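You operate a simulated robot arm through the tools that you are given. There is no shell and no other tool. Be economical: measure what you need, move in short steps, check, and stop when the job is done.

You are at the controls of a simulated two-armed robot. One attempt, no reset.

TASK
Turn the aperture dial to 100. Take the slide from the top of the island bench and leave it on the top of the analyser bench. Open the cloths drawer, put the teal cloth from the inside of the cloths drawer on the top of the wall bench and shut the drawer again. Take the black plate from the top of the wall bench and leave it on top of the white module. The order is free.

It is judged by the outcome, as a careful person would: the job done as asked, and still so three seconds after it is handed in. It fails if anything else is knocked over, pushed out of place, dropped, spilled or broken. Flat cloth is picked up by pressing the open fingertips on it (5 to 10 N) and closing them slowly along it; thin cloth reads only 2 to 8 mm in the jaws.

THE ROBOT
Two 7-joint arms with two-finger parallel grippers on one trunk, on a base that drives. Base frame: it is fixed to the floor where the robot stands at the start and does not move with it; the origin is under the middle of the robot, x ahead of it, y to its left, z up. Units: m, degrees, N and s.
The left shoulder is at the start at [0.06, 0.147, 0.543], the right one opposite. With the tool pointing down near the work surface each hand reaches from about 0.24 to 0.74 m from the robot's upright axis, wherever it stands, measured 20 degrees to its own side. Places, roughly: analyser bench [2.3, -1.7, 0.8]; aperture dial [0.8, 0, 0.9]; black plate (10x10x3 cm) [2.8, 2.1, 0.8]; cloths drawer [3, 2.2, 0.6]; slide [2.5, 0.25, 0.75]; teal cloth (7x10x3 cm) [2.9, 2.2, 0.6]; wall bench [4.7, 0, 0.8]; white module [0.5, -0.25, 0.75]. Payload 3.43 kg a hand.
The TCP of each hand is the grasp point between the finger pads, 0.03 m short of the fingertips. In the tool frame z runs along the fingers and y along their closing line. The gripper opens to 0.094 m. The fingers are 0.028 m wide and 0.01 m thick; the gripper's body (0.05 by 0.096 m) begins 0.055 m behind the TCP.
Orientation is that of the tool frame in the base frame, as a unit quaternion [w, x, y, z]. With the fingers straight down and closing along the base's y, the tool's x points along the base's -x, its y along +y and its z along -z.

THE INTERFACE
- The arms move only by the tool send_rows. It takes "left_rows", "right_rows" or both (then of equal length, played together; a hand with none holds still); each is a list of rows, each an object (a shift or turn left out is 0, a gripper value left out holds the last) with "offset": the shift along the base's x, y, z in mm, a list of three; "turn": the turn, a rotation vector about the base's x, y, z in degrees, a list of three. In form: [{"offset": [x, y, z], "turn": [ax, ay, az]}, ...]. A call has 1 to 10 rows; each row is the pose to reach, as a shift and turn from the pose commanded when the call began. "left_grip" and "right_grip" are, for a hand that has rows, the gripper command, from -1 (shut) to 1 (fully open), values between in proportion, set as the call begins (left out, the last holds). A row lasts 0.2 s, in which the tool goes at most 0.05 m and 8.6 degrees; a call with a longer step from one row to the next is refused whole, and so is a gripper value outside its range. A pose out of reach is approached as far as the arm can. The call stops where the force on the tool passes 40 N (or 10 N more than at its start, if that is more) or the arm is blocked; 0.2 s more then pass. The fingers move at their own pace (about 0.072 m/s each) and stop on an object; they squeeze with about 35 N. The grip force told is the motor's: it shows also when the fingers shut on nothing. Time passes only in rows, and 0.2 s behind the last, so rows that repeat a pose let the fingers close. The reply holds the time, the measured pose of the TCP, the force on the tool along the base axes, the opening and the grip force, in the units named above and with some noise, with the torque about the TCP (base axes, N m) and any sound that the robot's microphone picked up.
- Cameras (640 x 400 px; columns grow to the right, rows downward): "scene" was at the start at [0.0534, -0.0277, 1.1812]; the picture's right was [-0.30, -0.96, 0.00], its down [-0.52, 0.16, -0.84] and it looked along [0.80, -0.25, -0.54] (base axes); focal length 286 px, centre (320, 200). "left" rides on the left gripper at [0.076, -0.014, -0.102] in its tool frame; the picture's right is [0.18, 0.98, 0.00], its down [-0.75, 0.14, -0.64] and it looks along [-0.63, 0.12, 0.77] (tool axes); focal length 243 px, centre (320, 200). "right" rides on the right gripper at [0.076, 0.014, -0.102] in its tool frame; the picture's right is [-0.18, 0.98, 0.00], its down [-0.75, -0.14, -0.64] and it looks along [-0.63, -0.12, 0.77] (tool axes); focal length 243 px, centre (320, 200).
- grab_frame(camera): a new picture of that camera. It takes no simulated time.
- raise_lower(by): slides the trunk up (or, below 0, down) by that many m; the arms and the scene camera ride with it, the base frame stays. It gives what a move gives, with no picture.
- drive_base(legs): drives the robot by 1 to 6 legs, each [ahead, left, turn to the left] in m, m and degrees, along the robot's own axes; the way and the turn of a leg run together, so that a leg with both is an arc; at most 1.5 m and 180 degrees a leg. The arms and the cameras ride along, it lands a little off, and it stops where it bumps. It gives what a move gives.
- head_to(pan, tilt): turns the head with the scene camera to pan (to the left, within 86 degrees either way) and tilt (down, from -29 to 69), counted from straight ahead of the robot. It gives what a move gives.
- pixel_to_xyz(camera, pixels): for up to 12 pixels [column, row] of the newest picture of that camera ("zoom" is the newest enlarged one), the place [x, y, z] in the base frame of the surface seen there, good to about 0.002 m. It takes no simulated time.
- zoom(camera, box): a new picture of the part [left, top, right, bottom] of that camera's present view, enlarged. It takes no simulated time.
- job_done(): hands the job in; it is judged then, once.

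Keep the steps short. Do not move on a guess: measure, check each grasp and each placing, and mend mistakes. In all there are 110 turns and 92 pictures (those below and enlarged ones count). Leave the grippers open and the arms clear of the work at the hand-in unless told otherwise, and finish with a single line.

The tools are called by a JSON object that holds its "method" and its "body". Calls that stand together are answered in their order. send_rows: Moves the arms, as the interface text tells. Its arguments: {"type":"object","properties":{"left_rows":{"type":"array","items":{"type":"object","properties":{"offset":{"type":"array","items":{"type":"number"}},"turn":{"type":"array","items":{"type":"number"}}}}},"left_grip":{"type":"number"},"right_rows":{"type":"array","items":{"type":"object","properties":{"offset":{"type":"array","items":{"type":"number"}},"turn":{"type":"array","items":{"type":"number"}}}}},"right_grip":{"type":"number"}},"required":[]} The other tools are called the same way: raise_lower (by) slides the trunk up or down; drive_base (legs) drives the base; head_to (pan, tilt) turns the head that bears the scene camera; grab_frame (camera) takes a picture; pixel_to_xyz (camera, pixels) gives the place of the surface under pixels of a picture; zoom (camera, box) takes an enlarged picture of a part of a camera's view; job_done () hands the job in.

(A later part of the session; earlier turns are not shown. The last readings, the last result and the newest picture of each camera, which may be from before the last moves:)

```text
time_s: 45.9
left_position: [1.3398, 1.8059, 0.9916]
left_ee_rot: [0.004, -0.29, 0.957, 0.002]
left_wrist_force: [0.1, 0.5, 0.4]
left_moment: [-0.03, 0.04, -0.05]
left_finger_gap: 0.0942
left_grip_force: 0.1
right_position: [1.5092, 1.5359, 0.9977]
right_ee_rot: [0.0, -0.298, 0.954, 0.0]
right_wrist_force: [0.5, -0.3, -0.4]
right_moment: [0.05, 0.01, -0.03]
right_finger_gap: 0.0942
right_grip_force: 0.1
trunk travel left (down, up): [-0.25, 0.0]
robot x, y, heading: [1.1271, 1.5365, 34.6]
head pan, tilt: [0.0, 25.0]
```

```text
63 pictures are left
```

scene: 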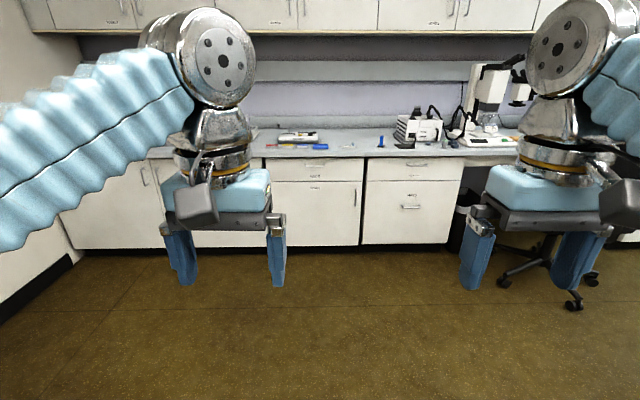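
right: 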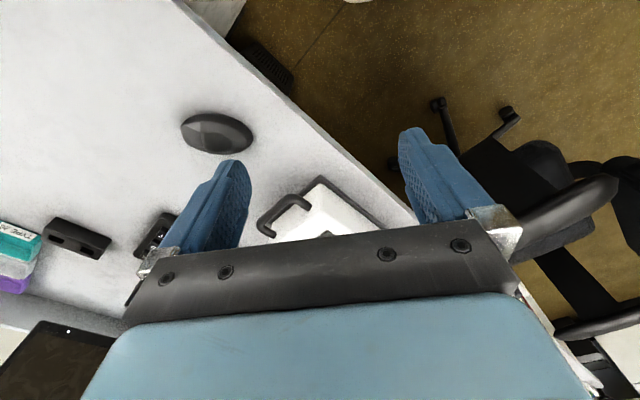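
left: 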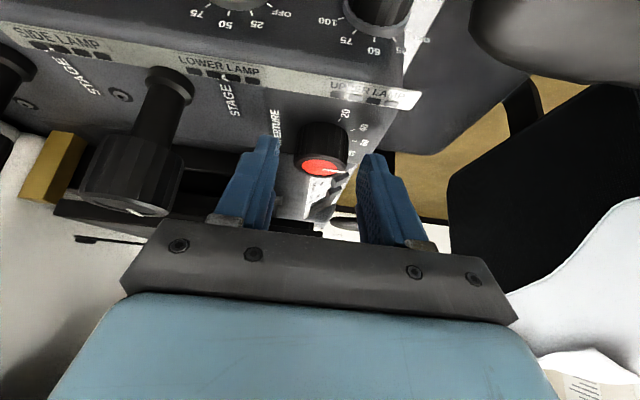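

{"method": "zoom", "body": {"camera": "scene", "box": [260, 100, 500, 250]}}

{"method": "pixel_to_xyz", "body": {"camera": "scene", "pixels": [[405, 145], [410, 206], [410, 177], [360, 150], [450, 150], [380, 140], [420, 130], [360, 243], [440, 243]]}}

```text
2.67 times, centred on (380, 175) of scene
```

zoom: 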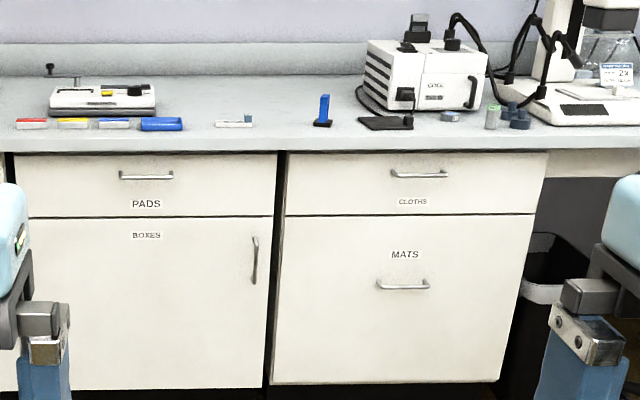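

```text
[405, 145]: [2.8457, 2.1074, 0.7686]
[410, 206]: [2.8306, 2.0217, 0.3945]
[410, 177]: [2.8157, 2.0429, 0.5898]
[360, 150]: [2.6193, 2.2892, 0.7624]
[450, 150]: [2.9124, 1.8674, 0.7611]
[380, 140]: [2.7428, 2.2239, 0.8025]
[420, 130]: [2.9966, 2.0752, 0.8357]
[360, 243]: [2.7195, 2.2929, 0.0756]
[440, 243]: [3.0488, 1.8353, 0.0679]
```

The CLOTHS drawer is the top right one, with its handle near (417,166), and the black plate is on the bench just above it. I'll drive ahead 0.9 m and right 0.5 m to stand square in front.

{"method": "drive_base", "body": {"legs": [[0.9, -0.5, 0]]}}

{"method": "head_to", "body": {"pan": 0, "tilt": 35}}

{"method": "grab_frame", "body": {"camera": "scene"}}

```text
time_s: 51.2
left_position: [2.3671, 1.911, 0.9914]
left_ee_rot: [0.004, -0.293, 0.956, 0.002]
left_wrist_force: [0.9, 0.4, 0.1]
left_moment: [0.03, -0.02, 0.02]
left_finger_gap: 0.0939
left_grip_force: 0.1
right_position: [2.5398, 1.6429, 0.9992]
right_ee_rot: [0.0, -0.302, 0.953, 0.0]
right_wrist_force: [-0.6, 0.9, 0.1]
right_moment: [-0.03, -0.01, 0.02]
right_finger_gap: 0.094
right_grip_force: 0.1
trunk travel left (down, up): [-0.25, 0.0]
robot x, y, heading: [2.1572, 1.6394, 35.0]
head pan, tilt: [0.0, 25.0]
```

```text
time_s: 51.9
left_position: [2.3673, 1.9094, 0.9907]
left_ee_rot: [0.004, -0.293, 0.956, 0.002]
left_wrist_force: [-0.2, 0.7, -0.1]
left_moment: [-0.02, -0.01, -0.03]
left_finger_gap: 0.0941
left_grip_force: 0.1
right_position: [2.5397, 1.6413, 0.9997]
right_ee_rot: [-0.001, -0.303, 0.953, -0.001]
right_wrist_force: [1.3, -0.5, -0.2]
right_moment: [0.04, 0.02, -0.03]
right_finger_gap: 0.0941
right_grip_force: 0.2
trunk travel left (down, up): [-0.25, 0.0]
robot x, y, heading: [2.1574, 1.6425, 35.2]
head pan, tilt: [0.0, 35.0]
```

```text
61 pictures are left
```

scene: 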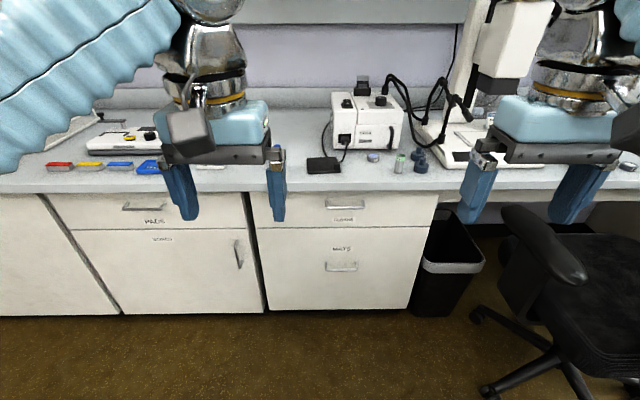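

{"method": "zoom", "body": {"camera": "scene", "box": [280, 135, 440, 235]}}

{"method": "pixel_to_xyz", "body": {"camera": "zoom", "pixels": [[205, 285], [260, 283], [315, 282], [260, 300], [140, 120], [245, 125], [175, 100], [170, 140], [480, 300], [260, 210], [260, 240], [205, 105]]}}

```text
4.00 times, centred on (360, 185) of scene
```

zoom: 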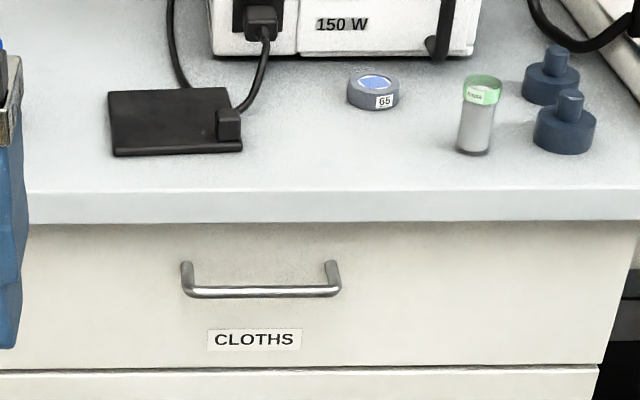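

```text
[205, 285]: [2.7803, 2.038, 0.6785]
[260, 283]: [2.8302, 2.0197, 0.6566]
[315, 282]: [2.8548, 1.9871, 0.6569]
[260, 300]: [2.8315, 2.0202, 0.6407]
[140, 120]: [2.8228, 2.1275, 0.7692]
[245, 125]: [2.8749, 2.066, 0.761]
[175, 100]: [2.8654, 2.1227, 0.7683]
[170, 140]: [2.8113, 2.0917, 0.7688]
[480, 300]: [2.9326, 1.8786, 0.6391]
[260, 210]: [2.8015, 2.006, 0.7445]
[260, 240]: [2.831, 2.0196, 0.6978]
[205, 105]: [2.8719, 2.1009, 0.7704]
```

{"method": "zoom", "body": {"camera": "scene", "box": [300, 130, 364, 170]}}

{"method": "pixel_to_xyz", "body": {"camera": "zoom", "pixels": [[75, 233], [280, 228], [92, 300], [283, 295], [258, 255], [258, 285], [160, 260], [255, 215], [250, 130], [150, 150], [160, 200]]}}

```text
10.00 times, centred on (332, 150) of scene
```

zoom: 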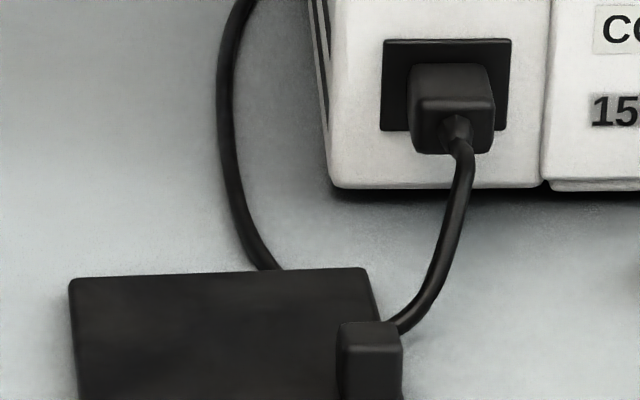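

```text
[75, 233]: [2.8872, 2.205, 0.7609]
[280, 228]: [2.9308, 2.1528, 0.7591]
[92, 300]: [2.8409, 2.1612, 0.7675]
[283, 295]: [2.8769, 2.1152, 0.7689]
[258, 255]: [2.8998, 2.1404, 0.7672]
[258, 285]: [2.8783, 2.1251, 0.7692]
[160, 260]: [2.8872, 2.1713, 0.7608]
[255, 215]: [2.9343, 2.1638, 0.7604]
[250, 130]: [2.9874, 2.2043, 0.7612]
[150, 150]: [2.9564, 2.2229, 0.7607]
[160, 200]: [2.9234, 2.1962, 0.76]
```

The plate has a raised knob at its right end, which I'll grip later. Next I'll zoom in on the drawer handle to measure the bar.

{"method": "zoom", "body": {"camera": "scene", "box": [320, 190, 376, 225]}}

{"method": "pixel_to_xyz", "body": {"camera": "zoom", "pixels": [[90, 205], [150, 208], [230, 208], [300, 207], [230, 203], [230, 213], [70, 150], [230, 150], [90, 195], [230, 30], [230, 80]]}}

```text
11.43 times, centred on (348, 208) of scene
```

zoom: 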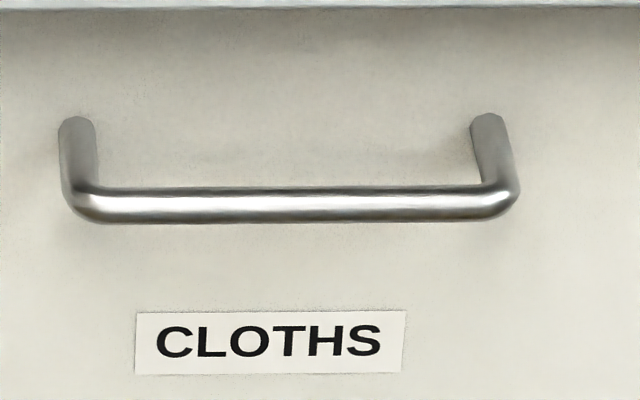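

```text
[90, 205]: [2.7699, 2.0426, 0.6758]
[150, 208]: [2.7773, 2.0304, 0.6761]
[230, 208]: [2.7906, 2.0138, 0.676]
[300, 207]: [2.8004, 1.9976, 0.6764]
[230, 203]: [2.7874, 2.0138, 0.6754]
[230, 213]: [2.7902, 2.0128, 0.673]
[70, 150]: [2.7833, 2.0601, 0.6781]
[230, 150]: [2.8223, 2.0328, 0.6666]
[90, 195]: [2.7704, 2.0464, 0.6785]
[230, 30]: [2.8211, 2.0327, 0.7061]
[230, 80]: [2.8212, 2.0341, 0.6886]
```

The handle bar's middle is about (2.799,2.000,0.675), with 34 mm to the drawer face. I'll pitch the right hand to point forward while moving it ahead and down a little.

{"method": "send_rows", "body": {"right_rows": [{"offset": [20, 14, -15], "turn": [4.6, -6.55, 0]}, {"offset": [41, 29, -30], "turn": [9.2, -13.1, 0]}, {"offset": [61, 43, -45], "turn": [13.8, -19.65, 0]}, {"offset": [82, 57, -60], "turn": [18.4, -26.2, 0]}, {"offset": [102, 72, -75], "turn": [22.95, -32.75, 0]}, {"offset": [123, 86, -90], "turn": [27.5, -39.3, 0]}, {"offset": [143, 100, -105], "turn": [32.1, -45.85, 0]}, {"offset": [164, 115, -120], "turn": [36.7, -52.4, 0]}, {"offset": [184, 129, -135], "turn": [41.3, -58.95, 0]}, {"offset": [205, 143, -150], "turn": [45.9, -65.5, 0]}], "right_grip": 0.06}}

```text
time_s: 54.1
left_position: [2.3662, 1.9098, 0.9912]
left_ee_rot: [0.005, -0.294, 0.956, 0.002]
left_wrist_force: [-0.7, -0.1, 0.3]
left_moment: [0.01, -0.04, 0.02]
left_finger_gap: 0.0939
left_grip_force: 0.1
right_position: [2.7443, 1.7849, 0.8503]
right_ee_rot: [0.613, -0.232, 0.73, 0.192]
right_wrist_force: [0.9, -0.6, 1.2]
right_moment: [0.01, 0.05, -0.01]
right_finger_gap: 0.0498
right_grip_force: 0.0
trunk travel left (down, up): [-0.25, 0.0]
robot x, y, heading: [2.1568, 1.6389, 35.2]
head pan, tilt: [0.0, 35.0]
```

{"method": "send_rows", "body": {"right_rows": [{"offset": [-10, 10, -10], "turn": [7.0, 4.9, 0]}, {"offset": [-21, 20, -20], "turn": [14.0, 9.8, 0]}, {"offset": [-31, 29, -30], "turn": [21.0, 14.7, 0]}, {"offset": [-42, 39, -40], "turn": [28.0, 19.6, 0]}, {"offset": [-52, 49, -50], "turn": [35.0, 24.5, 0]}, {"offset": [-63, 59, -60], "turn": [42.0, 29.4, 0]}, {"offset": [-73, 69, -70], "turn": [49.0, 34.3, 0]}, {"offset": [-84, 78, -80], "turn": [56.0, 39.2, 0]}, {"offset": [-95, 88, -90], "turn": [63.0, 44.1, 0]}, {"offset": [-105, 98, -100], "turn": [70.0, 49.0, 0]}]}}

{"method": "grab_frame", "body": {"camera": "scene"}}

```text
time_s: 56.3
left_position: [2.368, 1.9093, 0.9914]
left_ee_rot: [0.004, -0.294, 0.956, 0.001]
left_wrist_force: [-0.5, -0.1, 0.0]
left_moment: [0.02, -0.01, 0.01]
left_finger_gap: 0.0937
left_grip_force: 0.1
right_position: [2.6396, 1.8839, 0.7489]
right_ee_rot: [0.296, 0.246, 0.668, 0.637]
right_wrist_force: [-0.2, -0.3, 0.3]
right_moment: [0.01, 0.03, 0.02]
right_finger_gap: 0.0496
right_grip_force: 0.1
trunk travel left (down, up): [-0.25, 0.0]
robot x, y, heading: [2.1559, 1.6381, 34.9]
head pan, tilt: [0.0, 35.0]
```

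```text
57 pictures are left
```

scene: 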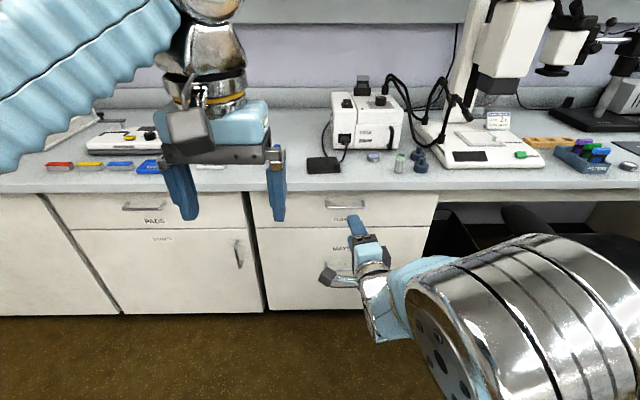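

The hand now points forward with the fingers closing vertically. It's pointing at 45° azimuth and the bar's normal is 34°, so I'll yaw -11° and move to about 7 cm in front of the bar.

{"method": "send_rows", "body": {"right_rows": [{"offset": [20, 15, -25], "turn": [0, 0, -4]}, {"offset": [45, 34, -50], "turn": [0, 0, -8]}, {"offset": [75, 57, -74], "turn": [0, 0, -11]}, {"offset": [97, 74, -74], "turn": [0, 0, -11]}, {"offset": [97, 74, -74], "turn": [0, 0, -11]}]}}

{"method": "zoom", "body": {"camera": "scene", "box": [290, 170, 410, 245]}}

```text
time_s: 57.5
left_position: [2.3674, 1.9098, 0.9927]
left_ee_rot: [0.004, -0.295, 0.956, 0.002]
left_wrist_force: [-0.2, -0.2, -0.2]
left_moment: [0.01, 0.01, 0.01]
left_finger_gap: 0.0937
left_grip_force: 0.1
right_position: [2.7366, 1.9565, 0.6754]
right_ee_rot: [0.355, 0.309, 0.642, 0.606]
right_wrist_force: [0.1, 0.0, 0.2]
right_moment: [0.02, 0.0, 0.01]
right_finger_gap: 0.05
right_grip_force: 0.0
trunk travel left (down, up): [-0.25, 0.0]
robot x, y, heading: [2.1597, 1.6392, 35.2]
head pan, tilt: [0.0, 35.0]
```

```text
5.33 times, centred on (350, 208) of scene
```

zoom: 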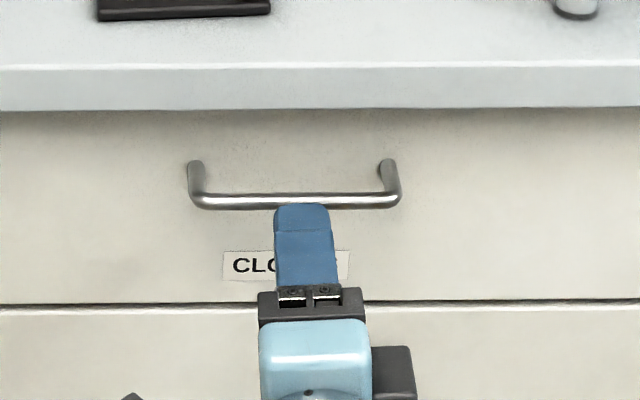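

The hand is centred on the bar. I'll advance 70 mm and close.

{"method": "send_rows", "body": {"right_rows": [{"offset": [25, 17, 0]}, {"offset": [45, 30, 0]}, {"offset": [58, 40, 0]}, {"offset": [58, 40, 0]}]}}

{"method": "send_rows", "body": {"right_rows": [{"offset": [0, 0, 0]}, {"offset": [0, 0, 0]}, {"offset": [0, 0, 0]}, {"offset": [0, 0, 0]}], "right_grip": -1}}

```text
time_s: 58.5
left_position: [2.3672, 1.9111, 0.9915]
left_ee_rot: [0.004, -0.293, 0.956, 0.001]
left_wrist_force: [0.1, -0.1, 0.6]
left_moment: [0.0, -0.02, 0.01]
left_finger_gap: 0.0941
left_grip_force: 0.0
right_position: [2.7943, 1.9969, 0.6757]
right_ee_rot: [0.355, 0.309, 0.641, 0.606]
right_wrist_force: [0.3, 0.7, -0.7]
right_moment: [0.01, -0.01, 0.02]
right_finger_gap: 0.05
right_grip_force: 0.1
trunk travel left (down, up): [-0.25, 0.0]
robot x, y, heading: [2.156, 1.6429, 35.2]
head pan, tilt: [0.0, 35.0]
```

```text
time_s: 59.5
left_position: [2.3684, 1.9108, 0.992]
left_ee_rot: [0.003, -0.292, 0.956, 0.001]
left_wrist_force: [0.5, -0.3, 0.6]
left_moment: [-0.01, 0.0, 0.01]
left_finger_gap: 0.0941
left_grip_force: 0.0
right_position: [2.7943, 1.9962, 0.6745]
right_ee_rot: [0.354, 0.309, 0.643, 0.605]
right_wrist_force: [-7.1, -3.8, -17.4]
right_moment: [0.98, 0.98, -0.21]
right_finger_gap: 0.0116
right_grip_force: 44.8
trunk travel left (down, up): [-0.25, 0.0]
robot x, y, heading: [2.1556, 1.6404, 35.2]
head pan, tilt: [0.0, 35.0]
```

The bar is gripped (gap 11.6 mm). I'll pull straight back, 180 mm in steps.

{"method": "send_rows", "body": {"right_rows": [{"offset": [-12, -8, -1.5]}, {"offset": [-28, -19, -1.5]}, {"offset": [-45, -30, -1.5]}, {"offset": [-61, -41, -1.5]}, {"offset": [-78, -53, -1.5]}, {"offset": [-95, -64, -1.5]}, {"offset": [-111, -75, -1.5]}, {"offset": [-128, -86, -1.5]}, {"offset": [-145, -98, -1.5]}, {"offset": [-145, -98, -1.5]}]}}

{"method": "grab_frame", "body": {"camera": "scene"}}

```text
time_s: 61.4
left_position: [2.3683, 1.9099, 0.9906]
left_ee_rot: [0.003, -0.293, 0.956, 0.002]
left_wrist_force: [-0.3, 0.0, -0.2]
left_moment: [0.0, 0.02, 0.0]
left_finger_gap: 0.0939
left_grip_force: 0.1
right_position: [2.6643, 1.902, 0.6735]
right_ee_rot: [0.358, 0.315, 0.638, 0.605]
right_wrist_force: [0.4, -1.1, -2.4]
right_moment: [0.92, 0.83, -1.47]
right_finger_gap: 0.0116
right_grip_force: 44.5
trunk travel left (down, up): [-0.25, 0.0]
robot x, y, heading: [2.1604, 1.6446, 35.1]
head pan, tilt: [0.0, 35.0]
stopped in row 9 (right hand): the force on the tool passed its limit at 42 N (the readings are from after the stop); the commanded pose is now the measured one
```

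```text
55 pictures are left
```

scene: 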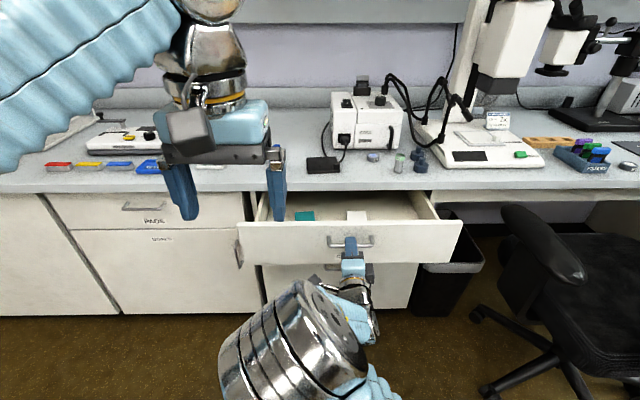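

The drawer is open 16 cm and the teal cloth shows at (305,215). I'll zoom in and measure.

{"method": "zoom", "body": {"camera": "scene", "box": [240, 175, 448, 305]}}

{"method": "pixel_to_xyz", "body": {"camera": "scene", "pixels": [[304, 216], [298, 219], [313, 218], [300, 212], [311, 212], [357, 215], [330, 216], [260, 225], [455, 220], [350, 222], [350, 190], [250, 205]]}}

```text
3.08 times, centred on (344, 240) of scene
```

zoom: 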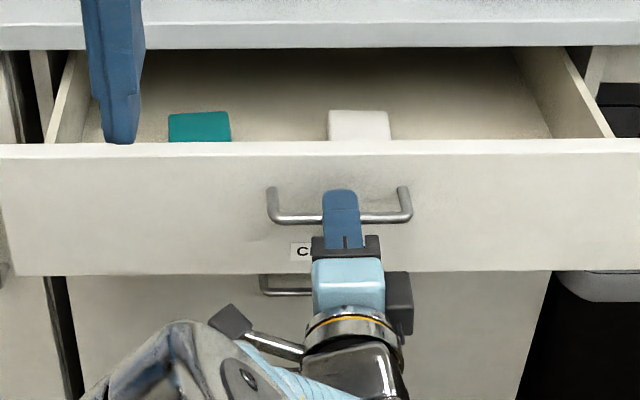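

```text
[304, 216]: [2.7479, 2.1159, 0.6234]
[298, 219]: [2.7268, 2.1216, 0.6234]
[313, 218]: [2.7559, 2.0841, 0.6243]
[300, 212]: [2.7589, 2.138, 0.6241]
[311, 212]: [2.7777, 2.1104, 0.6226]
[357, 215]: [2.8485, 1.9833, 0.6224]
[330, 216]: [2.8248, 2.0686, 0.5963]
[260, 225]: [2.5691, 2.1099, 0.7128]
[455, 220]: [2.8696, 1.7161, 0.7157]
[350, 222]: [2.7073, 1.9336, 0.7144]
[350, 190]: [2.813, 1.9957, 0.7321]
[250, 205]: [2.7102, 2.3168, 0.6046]
```

The cloth's top is at z 0.624 and its rear part sits under the counter edge. I'll try pulling the drawer out 6 cm more.

{"method": "send_rows", "body": {"right_rows": [{"offset": [-8, -5.5, 0]}, {"offset": [-17, -11.5, 0]}, {"offset": [-25, -17, 0]}, {"offset": [-33, -22, 0]}, {"offset": [-41, -28, 0]}, {"offset": [-50, -34, 0]}]}}

```text
time_s: 62.8
left_position: [2.3679, 1.9089, 0.9915]
left_ee_rot: [0.003, -0.294, 0.956, 0.002]
left_wrist_force: [0.6, 0.1, 0.0]
left_moment: [0.04, 0.02, -0.01]
left_finger_gap: 0.094
left_grip_force: 0.1
right_position: [2.6148, 1.8672, 0.6734]
right_ee_rot: [0.358, 0.314, 0.638, 0.605]
right_wrist_force: [17.7, -24.1, 0.9]
right_moment: [1.02, 0.76, -0.6]
right_finger_gap: 0.0116
right_grip_force: 45.5
trunk travel left (down, up): [-0.25, 0.0]
robot x, y, heading: [2.1577, 1.6383, 34.8]
head pan, tilt: [0.0, 35.0]
```

The drawer is now about 22 cm out. I'll relax the side load, then open the fingers and withdraw the right hand.

{"method": "send_rows", "body": {"right_rows": [{"offset": [1.7, -2.5, 0]}, {"offset": [1.7, -2.5, 0]}]}}

{"method": "send_rows", "body": {"right_rows": [{"offset": [0, 0, 0]}, {"offset": [0, 0, 0]}, {"offset": [-25, -17, 0]}, {"offset": [-50, -34, 0]}, {"offset": [-50, -34, 0]}], "right_grip": 0.06}}

{"method": "send_rows", "body": {"right_rows": [{"offset": [20, -28, 20]}, {"offset": [40, -57, 40]}, {"offset": [60, -85, 60]}, {"offset": [80, -114, 80]}, {"offset": [80, -130, 120]}]}}

{"method": "grab_frame", "body": {"camera": "scene"}}

```text
time_s: 63.4
left_position: [2.3682, 1.9097, 0.9917]
left_ee_rot: [0.004, -0.293, 0.956, 0.003]
left_wrist_force: [0.8, 0.5, 0.1]
left_moment: [0.0, -0.01, 0.03]
left_finger_gap: 0.0943
left_grip_force: 0.2
right_position: [2.6144, 1.8662, 0.6719]
right_ee_rot: [0.356, 0.312, 0.64, 0.605]
right_wrist_force: [8.2, -14.5, -2.4]
right_moment: [1.04, 0.86, -0.81]
right_finger_gap: 0.0117
right_grip_force: 44.8
trunk travel left (down, up): [-0.25, 0.0]
robot x, y, heading: [2.1603, 1.6398, 35.2]
head pan, tilt: [0.0, 35.0]
```

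```text
time_s: 64.6
left_position: [2.367, 1.9095, 0.9926]
left_ee_rot: [0.004, -0.293, 0.956, 0.003]
left_wrist_force: [0.6, -0.1, 0.6]
left_moment: [0.0, 0.01, 0.01]
left_finger_gap: 0.0942
left_grip_force: 0.0
right_position: [2.5787, 1.8671, 0.6707]
right_ee_rot: [0.358, 0.312, 0.639, 0.605]
right_wrist_force: [-0.1, 0.1, 0.5]
right_moment: [0.04, -0.01, 0.0]
right_finger_gap: 0.0496
right_grip_force: 0.0
right hand out of reach, approached as far as the arm can: row 3, 4, 5
trunk travel left (down, up): [-0.25, 0.0]
robot x, y, heading: [2.161, 1.6421, 35.3]
head pan, tilt: [0.0, 35.0]
```

```text
time_s: 65.2
left_position: [2.368, 1.91, 0.9916]
left_ee_rot: [0.003, -0.294, 0.956, 0.002]
left_wrist_force: [0.4, 0.4, -0.2]
left_moment: [-0.01, -0.03, 0.0]
left_finger_gap: 0.0939
left_grip_force: 0.0
right_position: [2.6248, 1.8477, 0.6997]
right_ee_rot: [0.35, 0.31, 0.649, 0.6]
right_wrist_force: [-2.9, 1.5, -24.3]
right_moment: [0.11, 0.76, 0.39]
right_finger_gap: 0.0632
right_grip_force: 11.8
right hand out of reach, approached as far as the arm can: row 1, 2
trunk travel left (down, up): [-0.25, 0.0]
robot x, y, heading: [2.1559, 1.6435, 35.5]
head pan, tilt: [0.0, 35.0]
stopped in row 2 (right hand): the force on the tool passed its limit at 60 N (the readings are from after the stop); the commanded pose is now the measured one
```

```text
53 pictures are left
```

scene: 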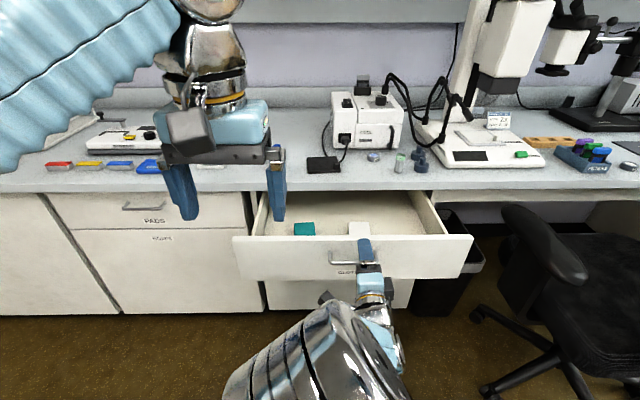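

The hand couldn't retract further, so a finger caught the bar as it rose. I'll lower it back level with the bar, then back the base off to free it.

{"method": "send_rows", "body": {"right_rows": [{"offset": [0, 0, -13]}, {"offset": [0, 0, -26]}, {"offset": [0, 0, -26]}]}}

{"method": "zoom", "body": {"camera": "scene", "box": [300, 210, 428, 290]}}

```text
time_s: 66.0
left_position: [2.3677, 1.911, 0.9931]
left_ee_rot: [0.004, -0.294, 0.956, 0.002]
left_wrist_force: [-0.1, 0.3, -0.2]
left_moment: [0.01, 0.02, -0.02]
left_finger_gap: 0.0938
left_grip_force: 0.0
right_position: [2.6245, 1.8478, 0.6773]
right_ee_rot: [0.353, 0.309, 0.646, 0.602]
right_wrist_force: [0.8, 0.1, 0.2]
right_moment: [0.01, 0.0, 0.02]
right_finger_gap: 0.0499
right_grip_force: 0.2
trunk travel left (down, up): [-0.25, 0.0]
robot x, y, heading: [2.1565, 1.6406, 35.2]
head pan, tilt: [0.0, 35.0]
```

```text
5.00 times, centred on (364, 250) of scene
```

zoom: 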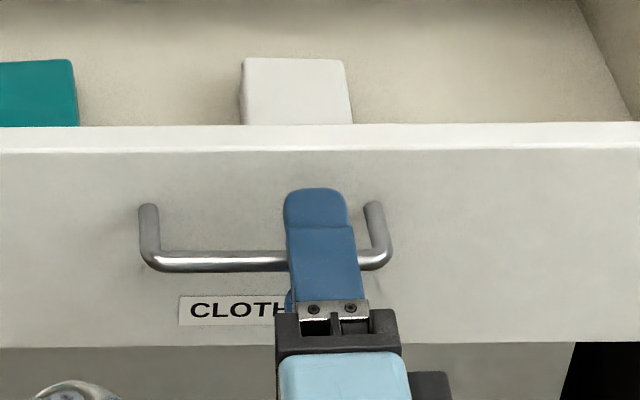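

The force is zero and the bar is free between the fingers. I'll drive back 0.12 m.

{"method": "drive_base", "body": {"legs": [[-0.12, 0, 0]]}}

{"method": "send_rows", "body": {"right_rows": [{"offset": [23, -33, 25]}, {"offset": [46, -66, 50]}, {"offset": [69, -99, 75]}, {"offset": [92, -131, 100]}, {"offset": [92, -131, 145]}, {"offset": [92, -131, 190]}], "right_grip": 1}}

{"method": "grab_frame", "body": {"camera": "scene"}}

```text
time_s: 67.3
left_position: [2.2685, 1.8416, 0.9921]
left_ee_rot: [0.004, -0.293, 0.956, 0.003]
left_wrist_force: [-0.2, 0.2, -0.4]
left_moment: [0.0, -0.05, -0.03]
left_finger_gap: 0.0937
left_grip_force: 0.0
right_position: [2.5273, 1.7775, 0.6763]
right_ee_rot: [0.353, 0.31, 0.645, 0.603]
right_wrist_force: [0.1, -0.1, -0.1]
right_moment: [-0.03, 0.01, 0.01]
right_finger_gap: 0.0498
right_grip_force: 0.2
trunk travel left (down, up): [-0.25, 0.0]
robot x, y, heading: [2.0615, 1.573, 35.4]
head pan, tilt: [0.0, 35.0]
```

```text
time_s: 68.7
left_position: [2.2683, 1.8407, 0.9917]
left_ee_rot: [0.003, -0.293, 0.956, 0.003]
left_wrist_force: [0.5, 0.6, -0.5]
left_moment: [0.02, 0.01, 0.0]
left_finger_gap: 0.094
left_grip_force: 0.0
right_position: [2.6205, 1.6461, 0.8662]
right_ee_rot: [0.352, 0.31, 0.647, 0.601]
right_wrist_force: [-0.9, -0.3, -0.2]
right_moment: [-0.01, -0.02, 0.0]
right_finger_gap: 0.0939
right_grip_force: 0.1
right hand out of reach, approached as far as the arm can: row 1, 2, 3
trunk travel left (down, up): [-0.25, 0.0]
robot x, y, heading: [2.0582, 1.5666, 35.0]
head pan, tilt: [0.0, 35.0]
```

```text
51 pictures are left
```

scene: 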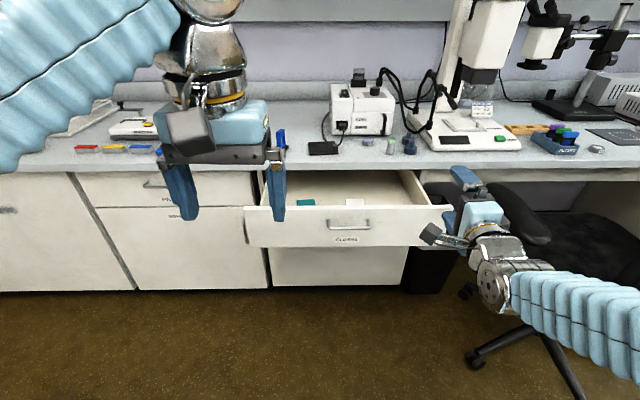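

The hand is free. I'll drive forward 0.1 m again, then measure the cloth for the left hand.

{"method": "drive_base", "body": {"legs": [[0.1, 0, 0]]}}

{"method": "head_to", "body": {"pan": 0, "tilt": 42}}

{"method": "zoom", "body": {"camera": "scene", "box": [240, 120, 464, 260]}}

```text
time_s: 69.8
left_position: [2.3497, 1.8984, 0.9906]
left_ee_rot: [0.004, -0.294, 0.956, 0.002]
left_wrist_force: [0.0, -0.2, 0.6]
left_moment: [-0.01, -0.02, -0.01]
left_finger_gap: 0.0938
left_grip_force: 0.1
right_position: [2.7012, 1.7058, 0.8668]
right_ee_rot: [0.352, 0.309, 0.646, 0.603]
right_wrist_force: [1.2, 0.0, -0.9]
right_moment: [-0.03, 0.0, -0.03]
right_finger_gap: 0.0943
right_grip_force: 0.1
trunk travel left (down, up): [-0.25, 0.0]
robot x, y, heading: [2.1411, 1.6288, 35.3]
head pan, tilt: [0.0, 35.0]
```

```text
time_s: 70.5
left_position: [2.3496, 1.8983, 0.9911]
left_ee_rot: [0.004, -0.293, 0.956, 0.003]
left_wrist_force: [0.6, -0.3, -0.2]
left_moment: [0.02, 0.01, 0.01]
left_finger_gap: 0.0939
left_grip_force: 0.0
right_position: [2.7017, 1.7059, 0.8672]
right_ee_rot: [0.353, 0.309, 0.646, 0.602]
right_wrist_force: [0.5, 0.3, 0.4]
right_moment: [-0.03, 0.0, -0.02]
right_finger_gap: 0.094
right_grip_force: 0.0
trunk travel left (down, up): [-0.25, 0.0]
robot x, y, heading: [2.1391, 1.6319, 35.4]
head pan, tilt: [0.0, 42.0]
```

```text
2.86 times, centred on (352, 190) of scene
```

zoom: 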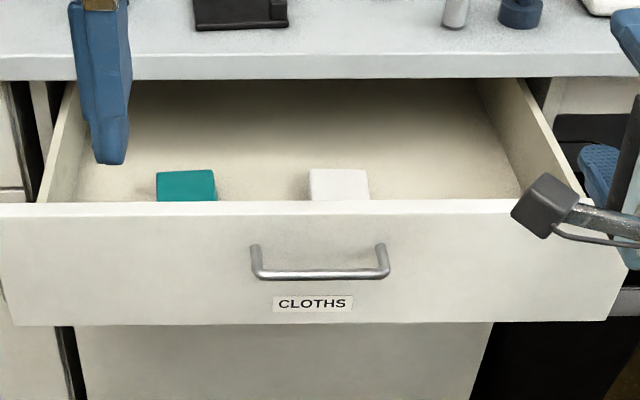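

{"method": "pixel_to_xyz", "body": {"camera": "zoom", "pixels": [[160, 175], [186, 174], [211, 173], [160, 197], [186, 197], [213, 197], [312, 173], [365, 173], [260, 185], [186, 205], [240, 75], [545, 205]]}}

{"method": "zoom", "body": {"camera": "left", "box": [0, 0, 640, 400]}}

```text
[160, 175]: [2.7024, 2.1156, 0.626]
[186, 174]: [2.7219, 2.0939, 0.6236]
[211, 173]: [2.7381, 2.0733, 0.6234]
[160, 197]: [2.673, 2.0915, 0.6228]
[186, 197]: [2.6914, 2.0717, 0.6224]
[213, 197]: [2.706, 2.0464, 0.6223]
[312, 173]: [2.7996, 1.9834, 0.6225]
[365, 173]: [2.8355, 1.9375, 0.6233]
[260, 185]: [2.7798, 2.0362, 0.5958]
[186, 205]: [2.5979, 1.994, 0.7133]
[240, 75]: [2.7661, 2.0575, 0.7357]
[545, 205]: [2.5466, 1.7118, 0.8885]
```

```text
1.00 times, centred on (320, 200) of left (not enlarged: the box is as wide or as high as the picture)
```

zoom: 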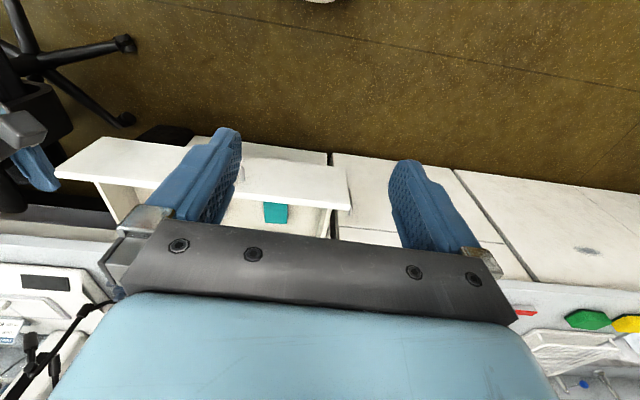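

The cloth is about 6.5 cm wide and centred near (2.685,2.069), with its top at z 0.623. I'll move the open left hand above it.

{"method": "send_rows", "body": {"left_rows": [{"offset": [42, 21, -10]}, {"offset": [84, 43, -20]}, {"offset": [126, 64, -30]}, {"offset": [168, 86, -40]}, {"offset": [210, 107, -60]}, {"offset": [252, 129, -80]}, {"offset": [294, 150, -110]}, {"offset": [336, 171, -140]}, {"offset": [336, 171, -180]}, {"offset": [336, 171, -220]}], "left_grip": 1}}

{"method": "grab_frame", "body": {"camera": "left"}}

{"method": "grab_frame", "body": {"camera": "scene"}}

```text
refused: row 5 steps farther than a row can; nothing moved
```

```text
48 pictures are left
```

left: 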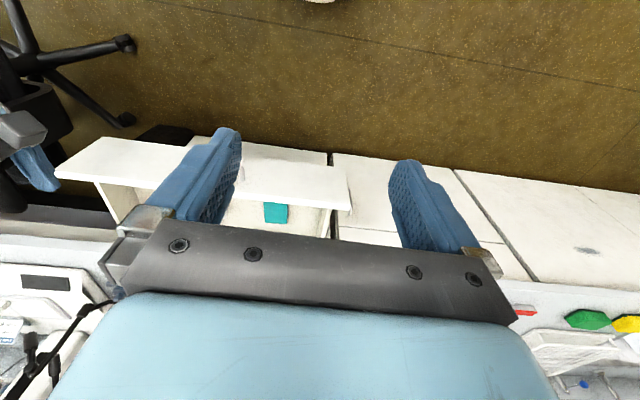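

```text
47 pictures are left
```

scene: 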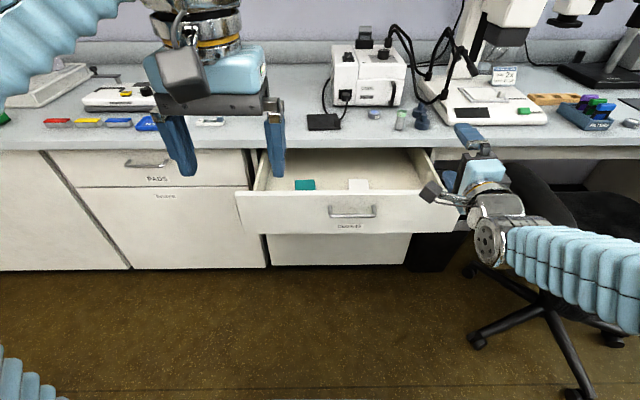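

One step was too long and the call was refused. I'll send it again with smaller steps.

{"method": "send_rows", "body": {"left_rows": [{"offset": [40, 20, -10]}, {"offset": [80, 41, -20]}, {"offset": [120, 61, -30]}, {"offset": [160, 82, -40]}, {"offset": [200, 102, -50]}, {"offset": [240, 122, -60]}, {"offset": [280, 142, -75]}, {"offset": [310, 158, -100]}, {"offset": [336, 171, -135]}, {"offset": [336, 171, -180]}], "left_grip": 1}}

{"method": "grab_frame", "body": {"camera": "left"}}

```text
time_s: 72.7
left_position: [2.6307, 2.0428, 0.7828]
left_ee_rot: [0.004, -0.294, 0.956, 0.002]
left_wrist_force: [0.0, 1.0, 0.5]
left_moment: [0.01, -0.01, 0.0]
left_finger_gap: 0.0939
left_grip_force: 0.1
left hand out of reach, approached as far as the arm can: row 4, 5, 6, 7, 8, 9, 10
right_position: [2.7022, 1.7057, 0.8659]
right_ee_rot: [0.352, 0.309, 0.647, 0.601]
right_wrist_force: [-0.2, -0.1, -0.1]
right_moment: [0.02, 0.07, -0.02]
right_finger_gap: 0.0938
right_grip_force: 0.0
trunk travel left (down, up): [-0.25, 0.0]
robot x, y, heading: [2.1414, 1.6292, 35.6]
head pan, tilt: [0.0, 42.0]
```

```text
46 pictures are left
```

left: 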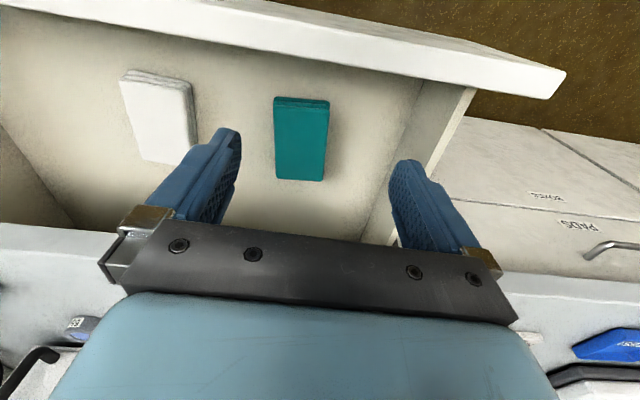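

{"method": "pixel_to_xyz", "body": {"camera": "left", "pixels": [[277, 108], [327, 110], [278, 176], [321, 178], [300, 140], [300, 98], [250, 140]]}}

```text
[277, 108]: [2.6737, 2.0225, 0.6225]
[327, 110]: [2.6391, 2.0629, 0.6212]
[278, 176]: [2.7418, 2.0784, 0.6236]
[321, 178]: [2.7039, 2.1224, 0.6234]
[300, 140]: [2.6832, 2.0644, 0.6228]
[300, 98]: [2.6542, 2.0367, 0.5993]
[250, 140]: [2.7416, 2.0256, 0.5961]
```

The cloth's centre is (2.690,2.072), but the arm is at its reach limit. I'll drive forward 0.06 m with the hand still above the drawer rim.

{"method": "drive_base", "body": {"legs": [[0.06, 0, 0]]}}

```text
time_s: 73.7
left_position: [2.6795, 2.0781, 0.7824]
left_ee_rot: [0.004, -0.295, 0.956, 0.002]
left_wrist_force: [0.0, 0.5, 0.7]
left_moment: [0.0, 0.0, -0.02]
left_finger_gap: 0.0941
left_grip_force: 0.0
right_position: [2.7505, 1.7413, 0.8674]
right_ee_rot: [0.352, 0.31, 0.646, 0.602]
right_wrist_force: [-0.9, -0.2, 0.2]
right_moment: [-0.02, -0.01, 0.02]
right_finger_gap: 0.0939
right_grip_force: 0.0
trunk travel left (down, up): [-0.25, 0.0]
robot x, y, heading: [2.1864, 1.6617, 35.1]
head pan, tilt: [0.0, 42.0]
```

{"method": "send_rows", "body": {"left_rows": [{"offset": [8, -7, -35]}, {"offset": [8, -7, -75]}, {"offset": [8, -7, -110]}, {"offset": [8, -7, -135]}, {"offset": [8, -7, -148]}, {"offset": [8, -7, -148]}]}}

{"method": "grab_frame", "body": {"camera": "left"}}

```text
time_s: 75.1
left_position: [2.6882, 2.0713, 0.6342]
left_ee_rot: [0.004, -0.294, 0.956, 0.002]
left_wrist_force: [0.3, -0.1, -0.3]
left_moment: [0.0, 0.0, -0.03]
left_finger_gap: 0.0939
left_grip_force: 0.1
right_position: [2.7515, 1.7404, 0.8669]
right_ee_rot: [0.353, 0.31, 0.646, 0.602]
right_wrist_force: [-0.1, 0.0, -1.5]
right_moment: [0.02, -0.03, 0.01]
right_finger_gap: 0.0941
right_grip_force: 0.1
trunk travel left (down, up): [-0.25, 0.0]
robot x, y, heading: [2.192, 1.6641, 35.2]
head pan, tilt: [0.0, 42.0]
```

```text
45 pictures are left
```

left: 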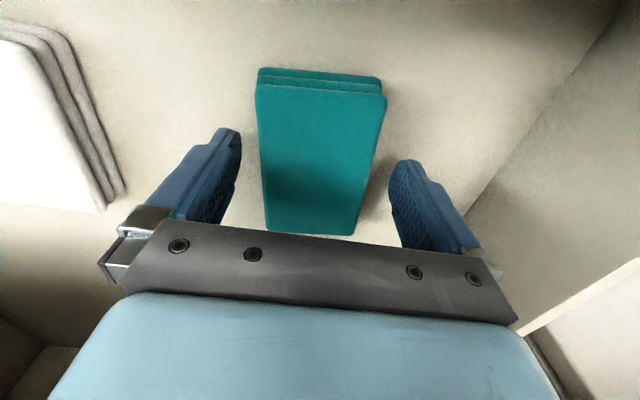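

The fingers straddle the cloth. I'll close on it.

{"method": "send_rows", "body": {"left_rows": [{"offset": [0, 0, 0]}, {"offset": [0, 0, 0]}, {"offset": [0, 0, 0]}, {"offset": [0, 0, 0]}, {"offset": [0, 0, 0]}], "left_grip": -1}}

{"method": "send_rows", "body": {"left_rows": [{"offset": [0, 0, 15]}, {"offset": [0, 0, 30]}, {"offset": [0, 0, 30]}]}}

{"method": "grab_frame", "body": {"camera": "left"}}

```text
time_s: 76.3
left_position: [2.688, 2.0713, 0.6348]
left_ee_rot: [0.004, -0.294, 0.956, 0.002]
left_wrist_force: [0.5, 1.0, 0.5]
left_moment: [-0.01, 0.04, -0.02]
left_finger_gap: 0.0657
left_grip_force: 35.3
right_position: [2.7505, 1.7413, 0.8662]
right_ee_rot: [0.353, 0.309, 0.646, 0.602]
right_wrist_force: [0.1, 0.7, -1.1]
right_moment: [0.03, 0.0, 0.0]
right_finger_gap: 0.0939
right_grip_force: 0.0
trunk travel left (down, up): [-0.25, 0.0]
robot x, y, heading: [2.1896, 1.6619, 35.3]
head pan, tilt: [0.0, 42.0]
```

```text
time_s: 77.1
left_position: [2.6883, 2.0712, 0.6632]
left_ee_rot: [0.004, -0.294, 0.956, 0.002]
left_wrist_force: [0.7, -0.8, -1.6]
left_moment: [-0.02, 0.03, 0.01]
left_finger_gap: 0.0655
left_grip_force: 35.1
right_position: [2.7512, 1.7409, 0.8654]
right_ee_rot: [0.352, 0.31, 0.646, 0.603]
right_wrist_force: [-0.4, -0.6, -0.4]
right_moment: [-0.02, 0.0, -0.02]
right_finger_gap: 0.0937
right_grip_force: 0.0
trunk travel left (down, up): [-0.25, 0.0]
robot x, y, heading: [2.1925, 1.6644, 35.0]
head pan, tilt: [0.0, 42.0]
```

```text
44 pictures are left
```

left: 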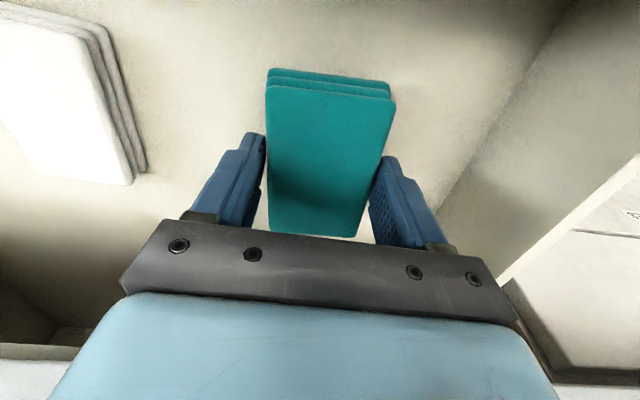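

The cloth is held (gap 65 mm, it behaves as a firm stack). I'll lift it above bench height and look for a free spot.

{"method": "send_rows", "body": {"left_rows": [{"offset": [0, 0, 40]}, {"offset": [0, 0, 80]}, {"offset": [0, 0, 120]}, {"offset": [-15, -10, 160]}, {"offset": [-30, -20, 200]}, {"offset": [-30, -20, 210]}]}}

{"method": "grab_frame", "body": {"camera": "scene"}}

```text
time_s: 78.5
left_position: [2.6374, 2.0459, 0.8663]
left_ee_rot: [0.005, -0.294, 0.956, 0.002]
left_wrist_force: [0.0, 0.0, -0.2]
left_moment: [0.0, -0.05, -0.01]
left_finger_gap: 0.0652
left_grip_force: 35.0
left hand out of reach, approached as far as the arm can: row 3, 4, 5, 6
right_position: [2.7507, 1.7405, 0.8674]
right_ee_rot: [0.352, 0.309, 0.646, 0.602]
right_wrist_force: [0.5, 0.0, 1.0]
right_moment: [-0.01, 0.02, 0.02]
right_finger_gap: 0.0942
right_grip_force: 0.0
trunk travel left (down, up): [-0.25, 0.0]
robot x, y, heading: [2.1944, 1.6639, 35.2]
head pan, tilt: [0.0, 42.0]
```

```text
43 pictures are left
```

scene: 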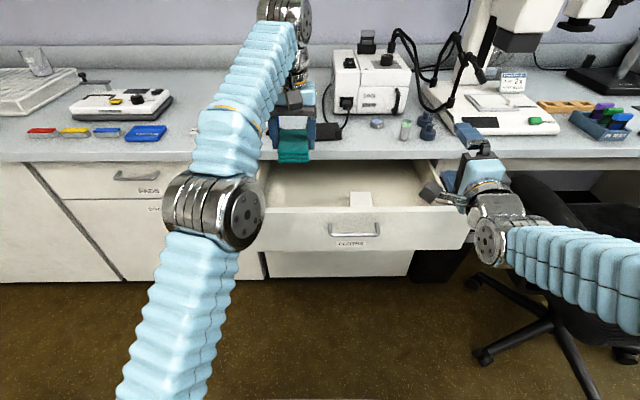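

The cloth is held, but the open drawer keeps me too far from the bench. I'll back off 0.12 m with the cloth and shut the drawer by pushing its face with the right hand's closed fingers.

{"method": "drive_base", "body": {"legs": [[-0.12, 0, 0]]}}

{"method": "send_rows", "body": {"right_rows": [{"offset": [0, 0, -40]}, {"offset": [0, 0, -85]}, {"offset": [0, 0, -130]}, {"offset": [0, 0, -175]}, {"offset": [0, 0, -220]}], "right_grip": -1}}

{"method": "grab_frame", "body": {"camera": "scene"}}

```text
time_s: 79.7
left_position: [2.5401, 1.9769, 0.8663]
left_ee_rot: [0.003, -0.294, 0.956, 0.002]
left_wrist_force: [0.5, 0.4, -0.3]
left_moment: [-0.05, 0.03, 0.0]
left_finger_gap: 0.0647
left_grip_force: 35.4
right_position: [2.6529, 1.6718, 0.866]
right_ee_rot: [0.353, 0.31, 0.646, 0.602]
right_wrist_force: [0.3, 0.1, 0.1]
right_moment: [0.02, 0.0, 0.02]
right_finger_gap: 0.0941
right_grip_force: 0.1
trunk travel left (down, up): [-0.25, 0.0]
robot x, y, heading: [2.0952, 1.5919, 35.1]
head pan, tilt: [0.0, 42.0]
```

```text
time_s: 80.9
left_position: [2.5398, 1.9785, 0.8674]
left_ee_rot: [0.004, -0.294, 0.956, 0.002]
left_wrist_force: [-0.6, 0.2, -0.2]
left_moment: [0.03, -0.01, -0.01]
left_finger_gap: 0.0643
left_grip_force: 34.7
right_position: [2.6646, 1.6775, 0.6429]
right_ee_rot: [0.352, 0.31, 0.646, 0.603]
right_wrist_force: [0.1, -0.4, 0.6]
right_moment: [-0.02, 0.03, 0.01]
right_finger_gap: 0.0001
right_grip_force: 33.3
right hand out of reach, approached as far as the arm can: row 3, 4, 5
trunk travel left (down, up): [-0.25, 0.0]
robot x, y, heading: [2.096, 1.5903, 35.2]
head pan, tilt: [0.0, 42.0]
```

```text
42 pictures are left
```

scene: 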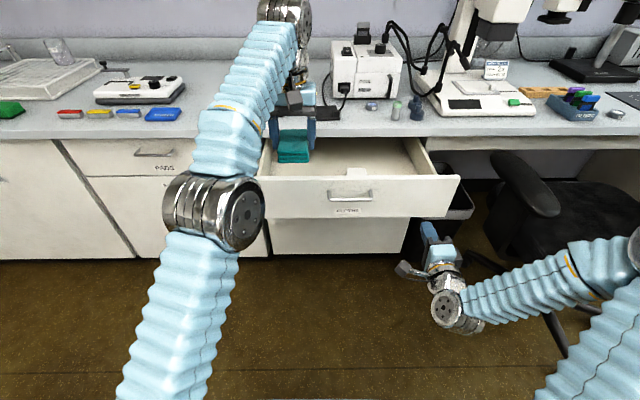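

{"method": "send_rows", "body": {"right_rows": [{"offset": [-15, 35, 0]}, {"offset": [-30, 70, 0]}, {"offset": [-45, 105, 0]}, {"offset": [-60, 140, 0]}, {"offset": [-72, 174, -3]}, {"offset": [-72, 174, -3]}]}}

{"method": "zoom", "body": {"camera": "scene", "box": [260, 150, 452, 270]}}

```text
time_s: 82.3
left_position: [2.5385, 1.9772, 0.8671]
left_ee_rot: [0.004, -0.294, 0.956, 0.002]
left_wrist_force: [-0.4, 0.7, -0.7]
left_moment: [-0.03, -0.03, -0.02]
left_finger_gap: 0.064
left_grip_force: 34.7
right_position: [2.5936, 1.8523, 0.6415]
right_ee_rot: [0.352, 0.31, 0.646, 0.603]
right_wrist_force: [-0.1, -1.1, -0.7]
right_moment: [0.03, 0.02, -0.05]
right_finger_gap: 0.0
right_grip_force: 32.7
trunk travel left (down, up): [-0.25, 0.0]
robot x, y, heading: [2.0924, 1.5932, 35.4]
head pan, tilt: [0.0, 42.0]
```

```text
3.33 times, centred on (356, 210) of scene
```

zoom: 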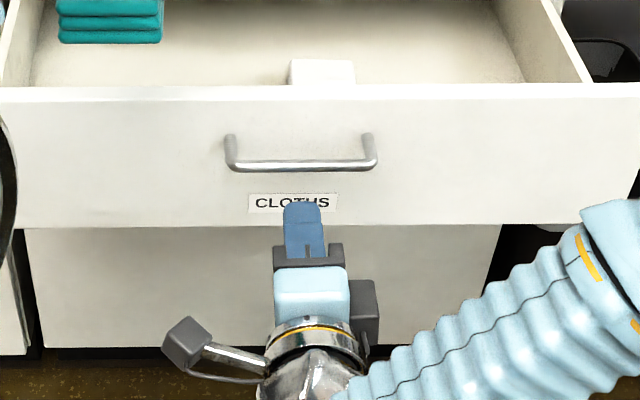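

I'm aligned below the handle at the CLOTHS label. I'll push the drawer in with the arm, 16 cm first.

{"method": "send_rows", "body": {"right_rows": [{"offset": [16, 11, 0]}, {"offset": [32, 23, 0]}, {"offset": [49, 35, 0]}, {"offset": [65, 46, 0]}, {"offset": [81, 58, 0]}, {"offset": [98, 70, 0]}, {"offset": [114, 81, 0]}, {"offset": [130, 93, 0]}, {"offset": [130, 93, 0]}]}}

{"method": "grab_frame", "body": {"camera": "scene"}}

```text
time_s: 84.3
left_position: [2.5402, 1.9794, 0.8656]
left_ee_rot: [0.004, -0.295, 0.956, 0.002]
left_wrist_force: [0.1, 0.2, 0.6]
left_moment: [-0.02, 0.01, 0.02]
left_finger_gap: 0.0639
left_grip_force: 34.7
right_position: [2.7244, 1.9435, 0.6413]
right_ee_rot: [0.353, 0.31, 0.646, 0.601]
right_wrist_force: [0.3, -0.6, 0.9]
right_moment: [0.0, -0.02, 0.03]
right_finger_gap: 0.0003
right_grip_force: 33.4
trunk travel left (down, up): [-0.25, 0.0]
robot x, y, heading: [2.095, 1.5949, 35.5]
head pan, tilt: [0.0, 42.0]
```

```text
40 pictures are left
```

scene: 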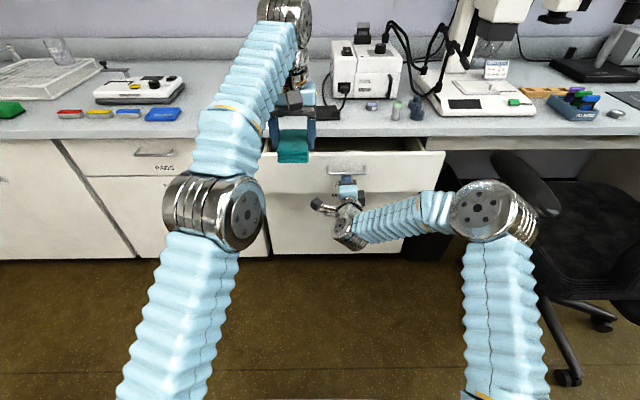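

The drawer is about 10 cm from shut. I'll drive forward 0.08 m with the hand held, then finish with the arm.

{"method": "drive_base", "body": {"legs": [[0.08, 0, 0]]}}

{"method": "send_rows", "body": {"right_rows": [{"offset": [8, 6, 0]}, {"offset": [16, 12, 0]}, {"offset": [24, 17, 0]}, {"offset": [32, 23, 0]}, {"offset": [40, 28, 0]}]}}

{"method": "zoom", "body": {"camera": "scene", "box": [230, 90, 454, 230]}}

```text
time_s: 85.4
left_position: [2.6051, 2.0233, 0.8663]
left_ee_rot: [0.003, -0.294, 0.956, 0.002]
left_wrist_force: [-0.4, 0.3, -0.7]
left_moment: [0.02, -0.03, 0.02]
left_finger_gap: 0.0638
left_grip_force: 34.8
right_position: [2.789, 1.9904, 0.6409]
right_ee_rot: [0.352, 0.309, 0.647, 0.602]
right_wrist_force: [1.0, 0.2, 0.1]
right_moment: [0.01, 0.05, -0.02]
right_finger_gap: 0.0001
right_grip_force: 33.5
trunk travel left (down, up): [-0.25, 0.0]
robot x, y, heading: [2.1559, 1.6375, 35.4]
head pan, tilt: [0.0, 42.0]
```

```text
time_s: 86.2
left_position: [2.604, 2.0231, 0.8673]
left_ee_rot: [0.005, -0.294, 0.956, 0.002]
left_wrist_force: [0.1, -1.3, -0.7]
left_moment: [-0.02, -0.02, 0.01]
left_finger_gap: 0.0635
left_grip_force: 34.8
right_position: [2.808, 2.0028, 0.6405]
right_ee_rot: [0.351, 0.309, 0.647, 0.602]
right_wrist_force: [-16.4, -18.6, 5.9]
right_moment: [0.26, -0.2, 0.17]
right_finger_gap: 0.0
right_grip_force: 32.7
trunk travel left (down, up): [-0.25, 0.0]
robot x, y, heading: [2.1585, 1.6408, 35.1]
head pan, tilt: [0.0, 42.0]
stopped in row 3 (right hand): the force on the tool passed its limit at 53 N (the readings are from after the stop); the commanded pose is now the measured one
```

```text
2.86 times, centred on (342, 160) of scene
```

zoom: 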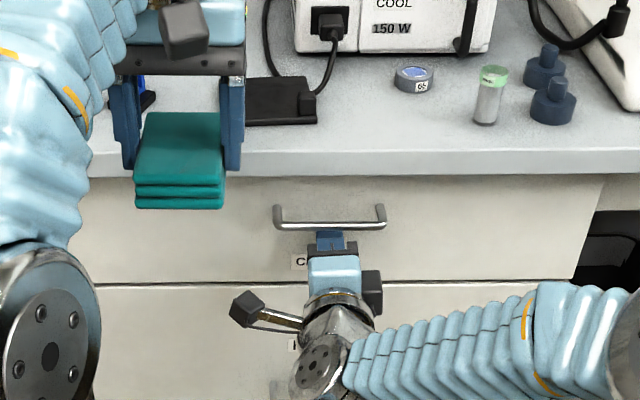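

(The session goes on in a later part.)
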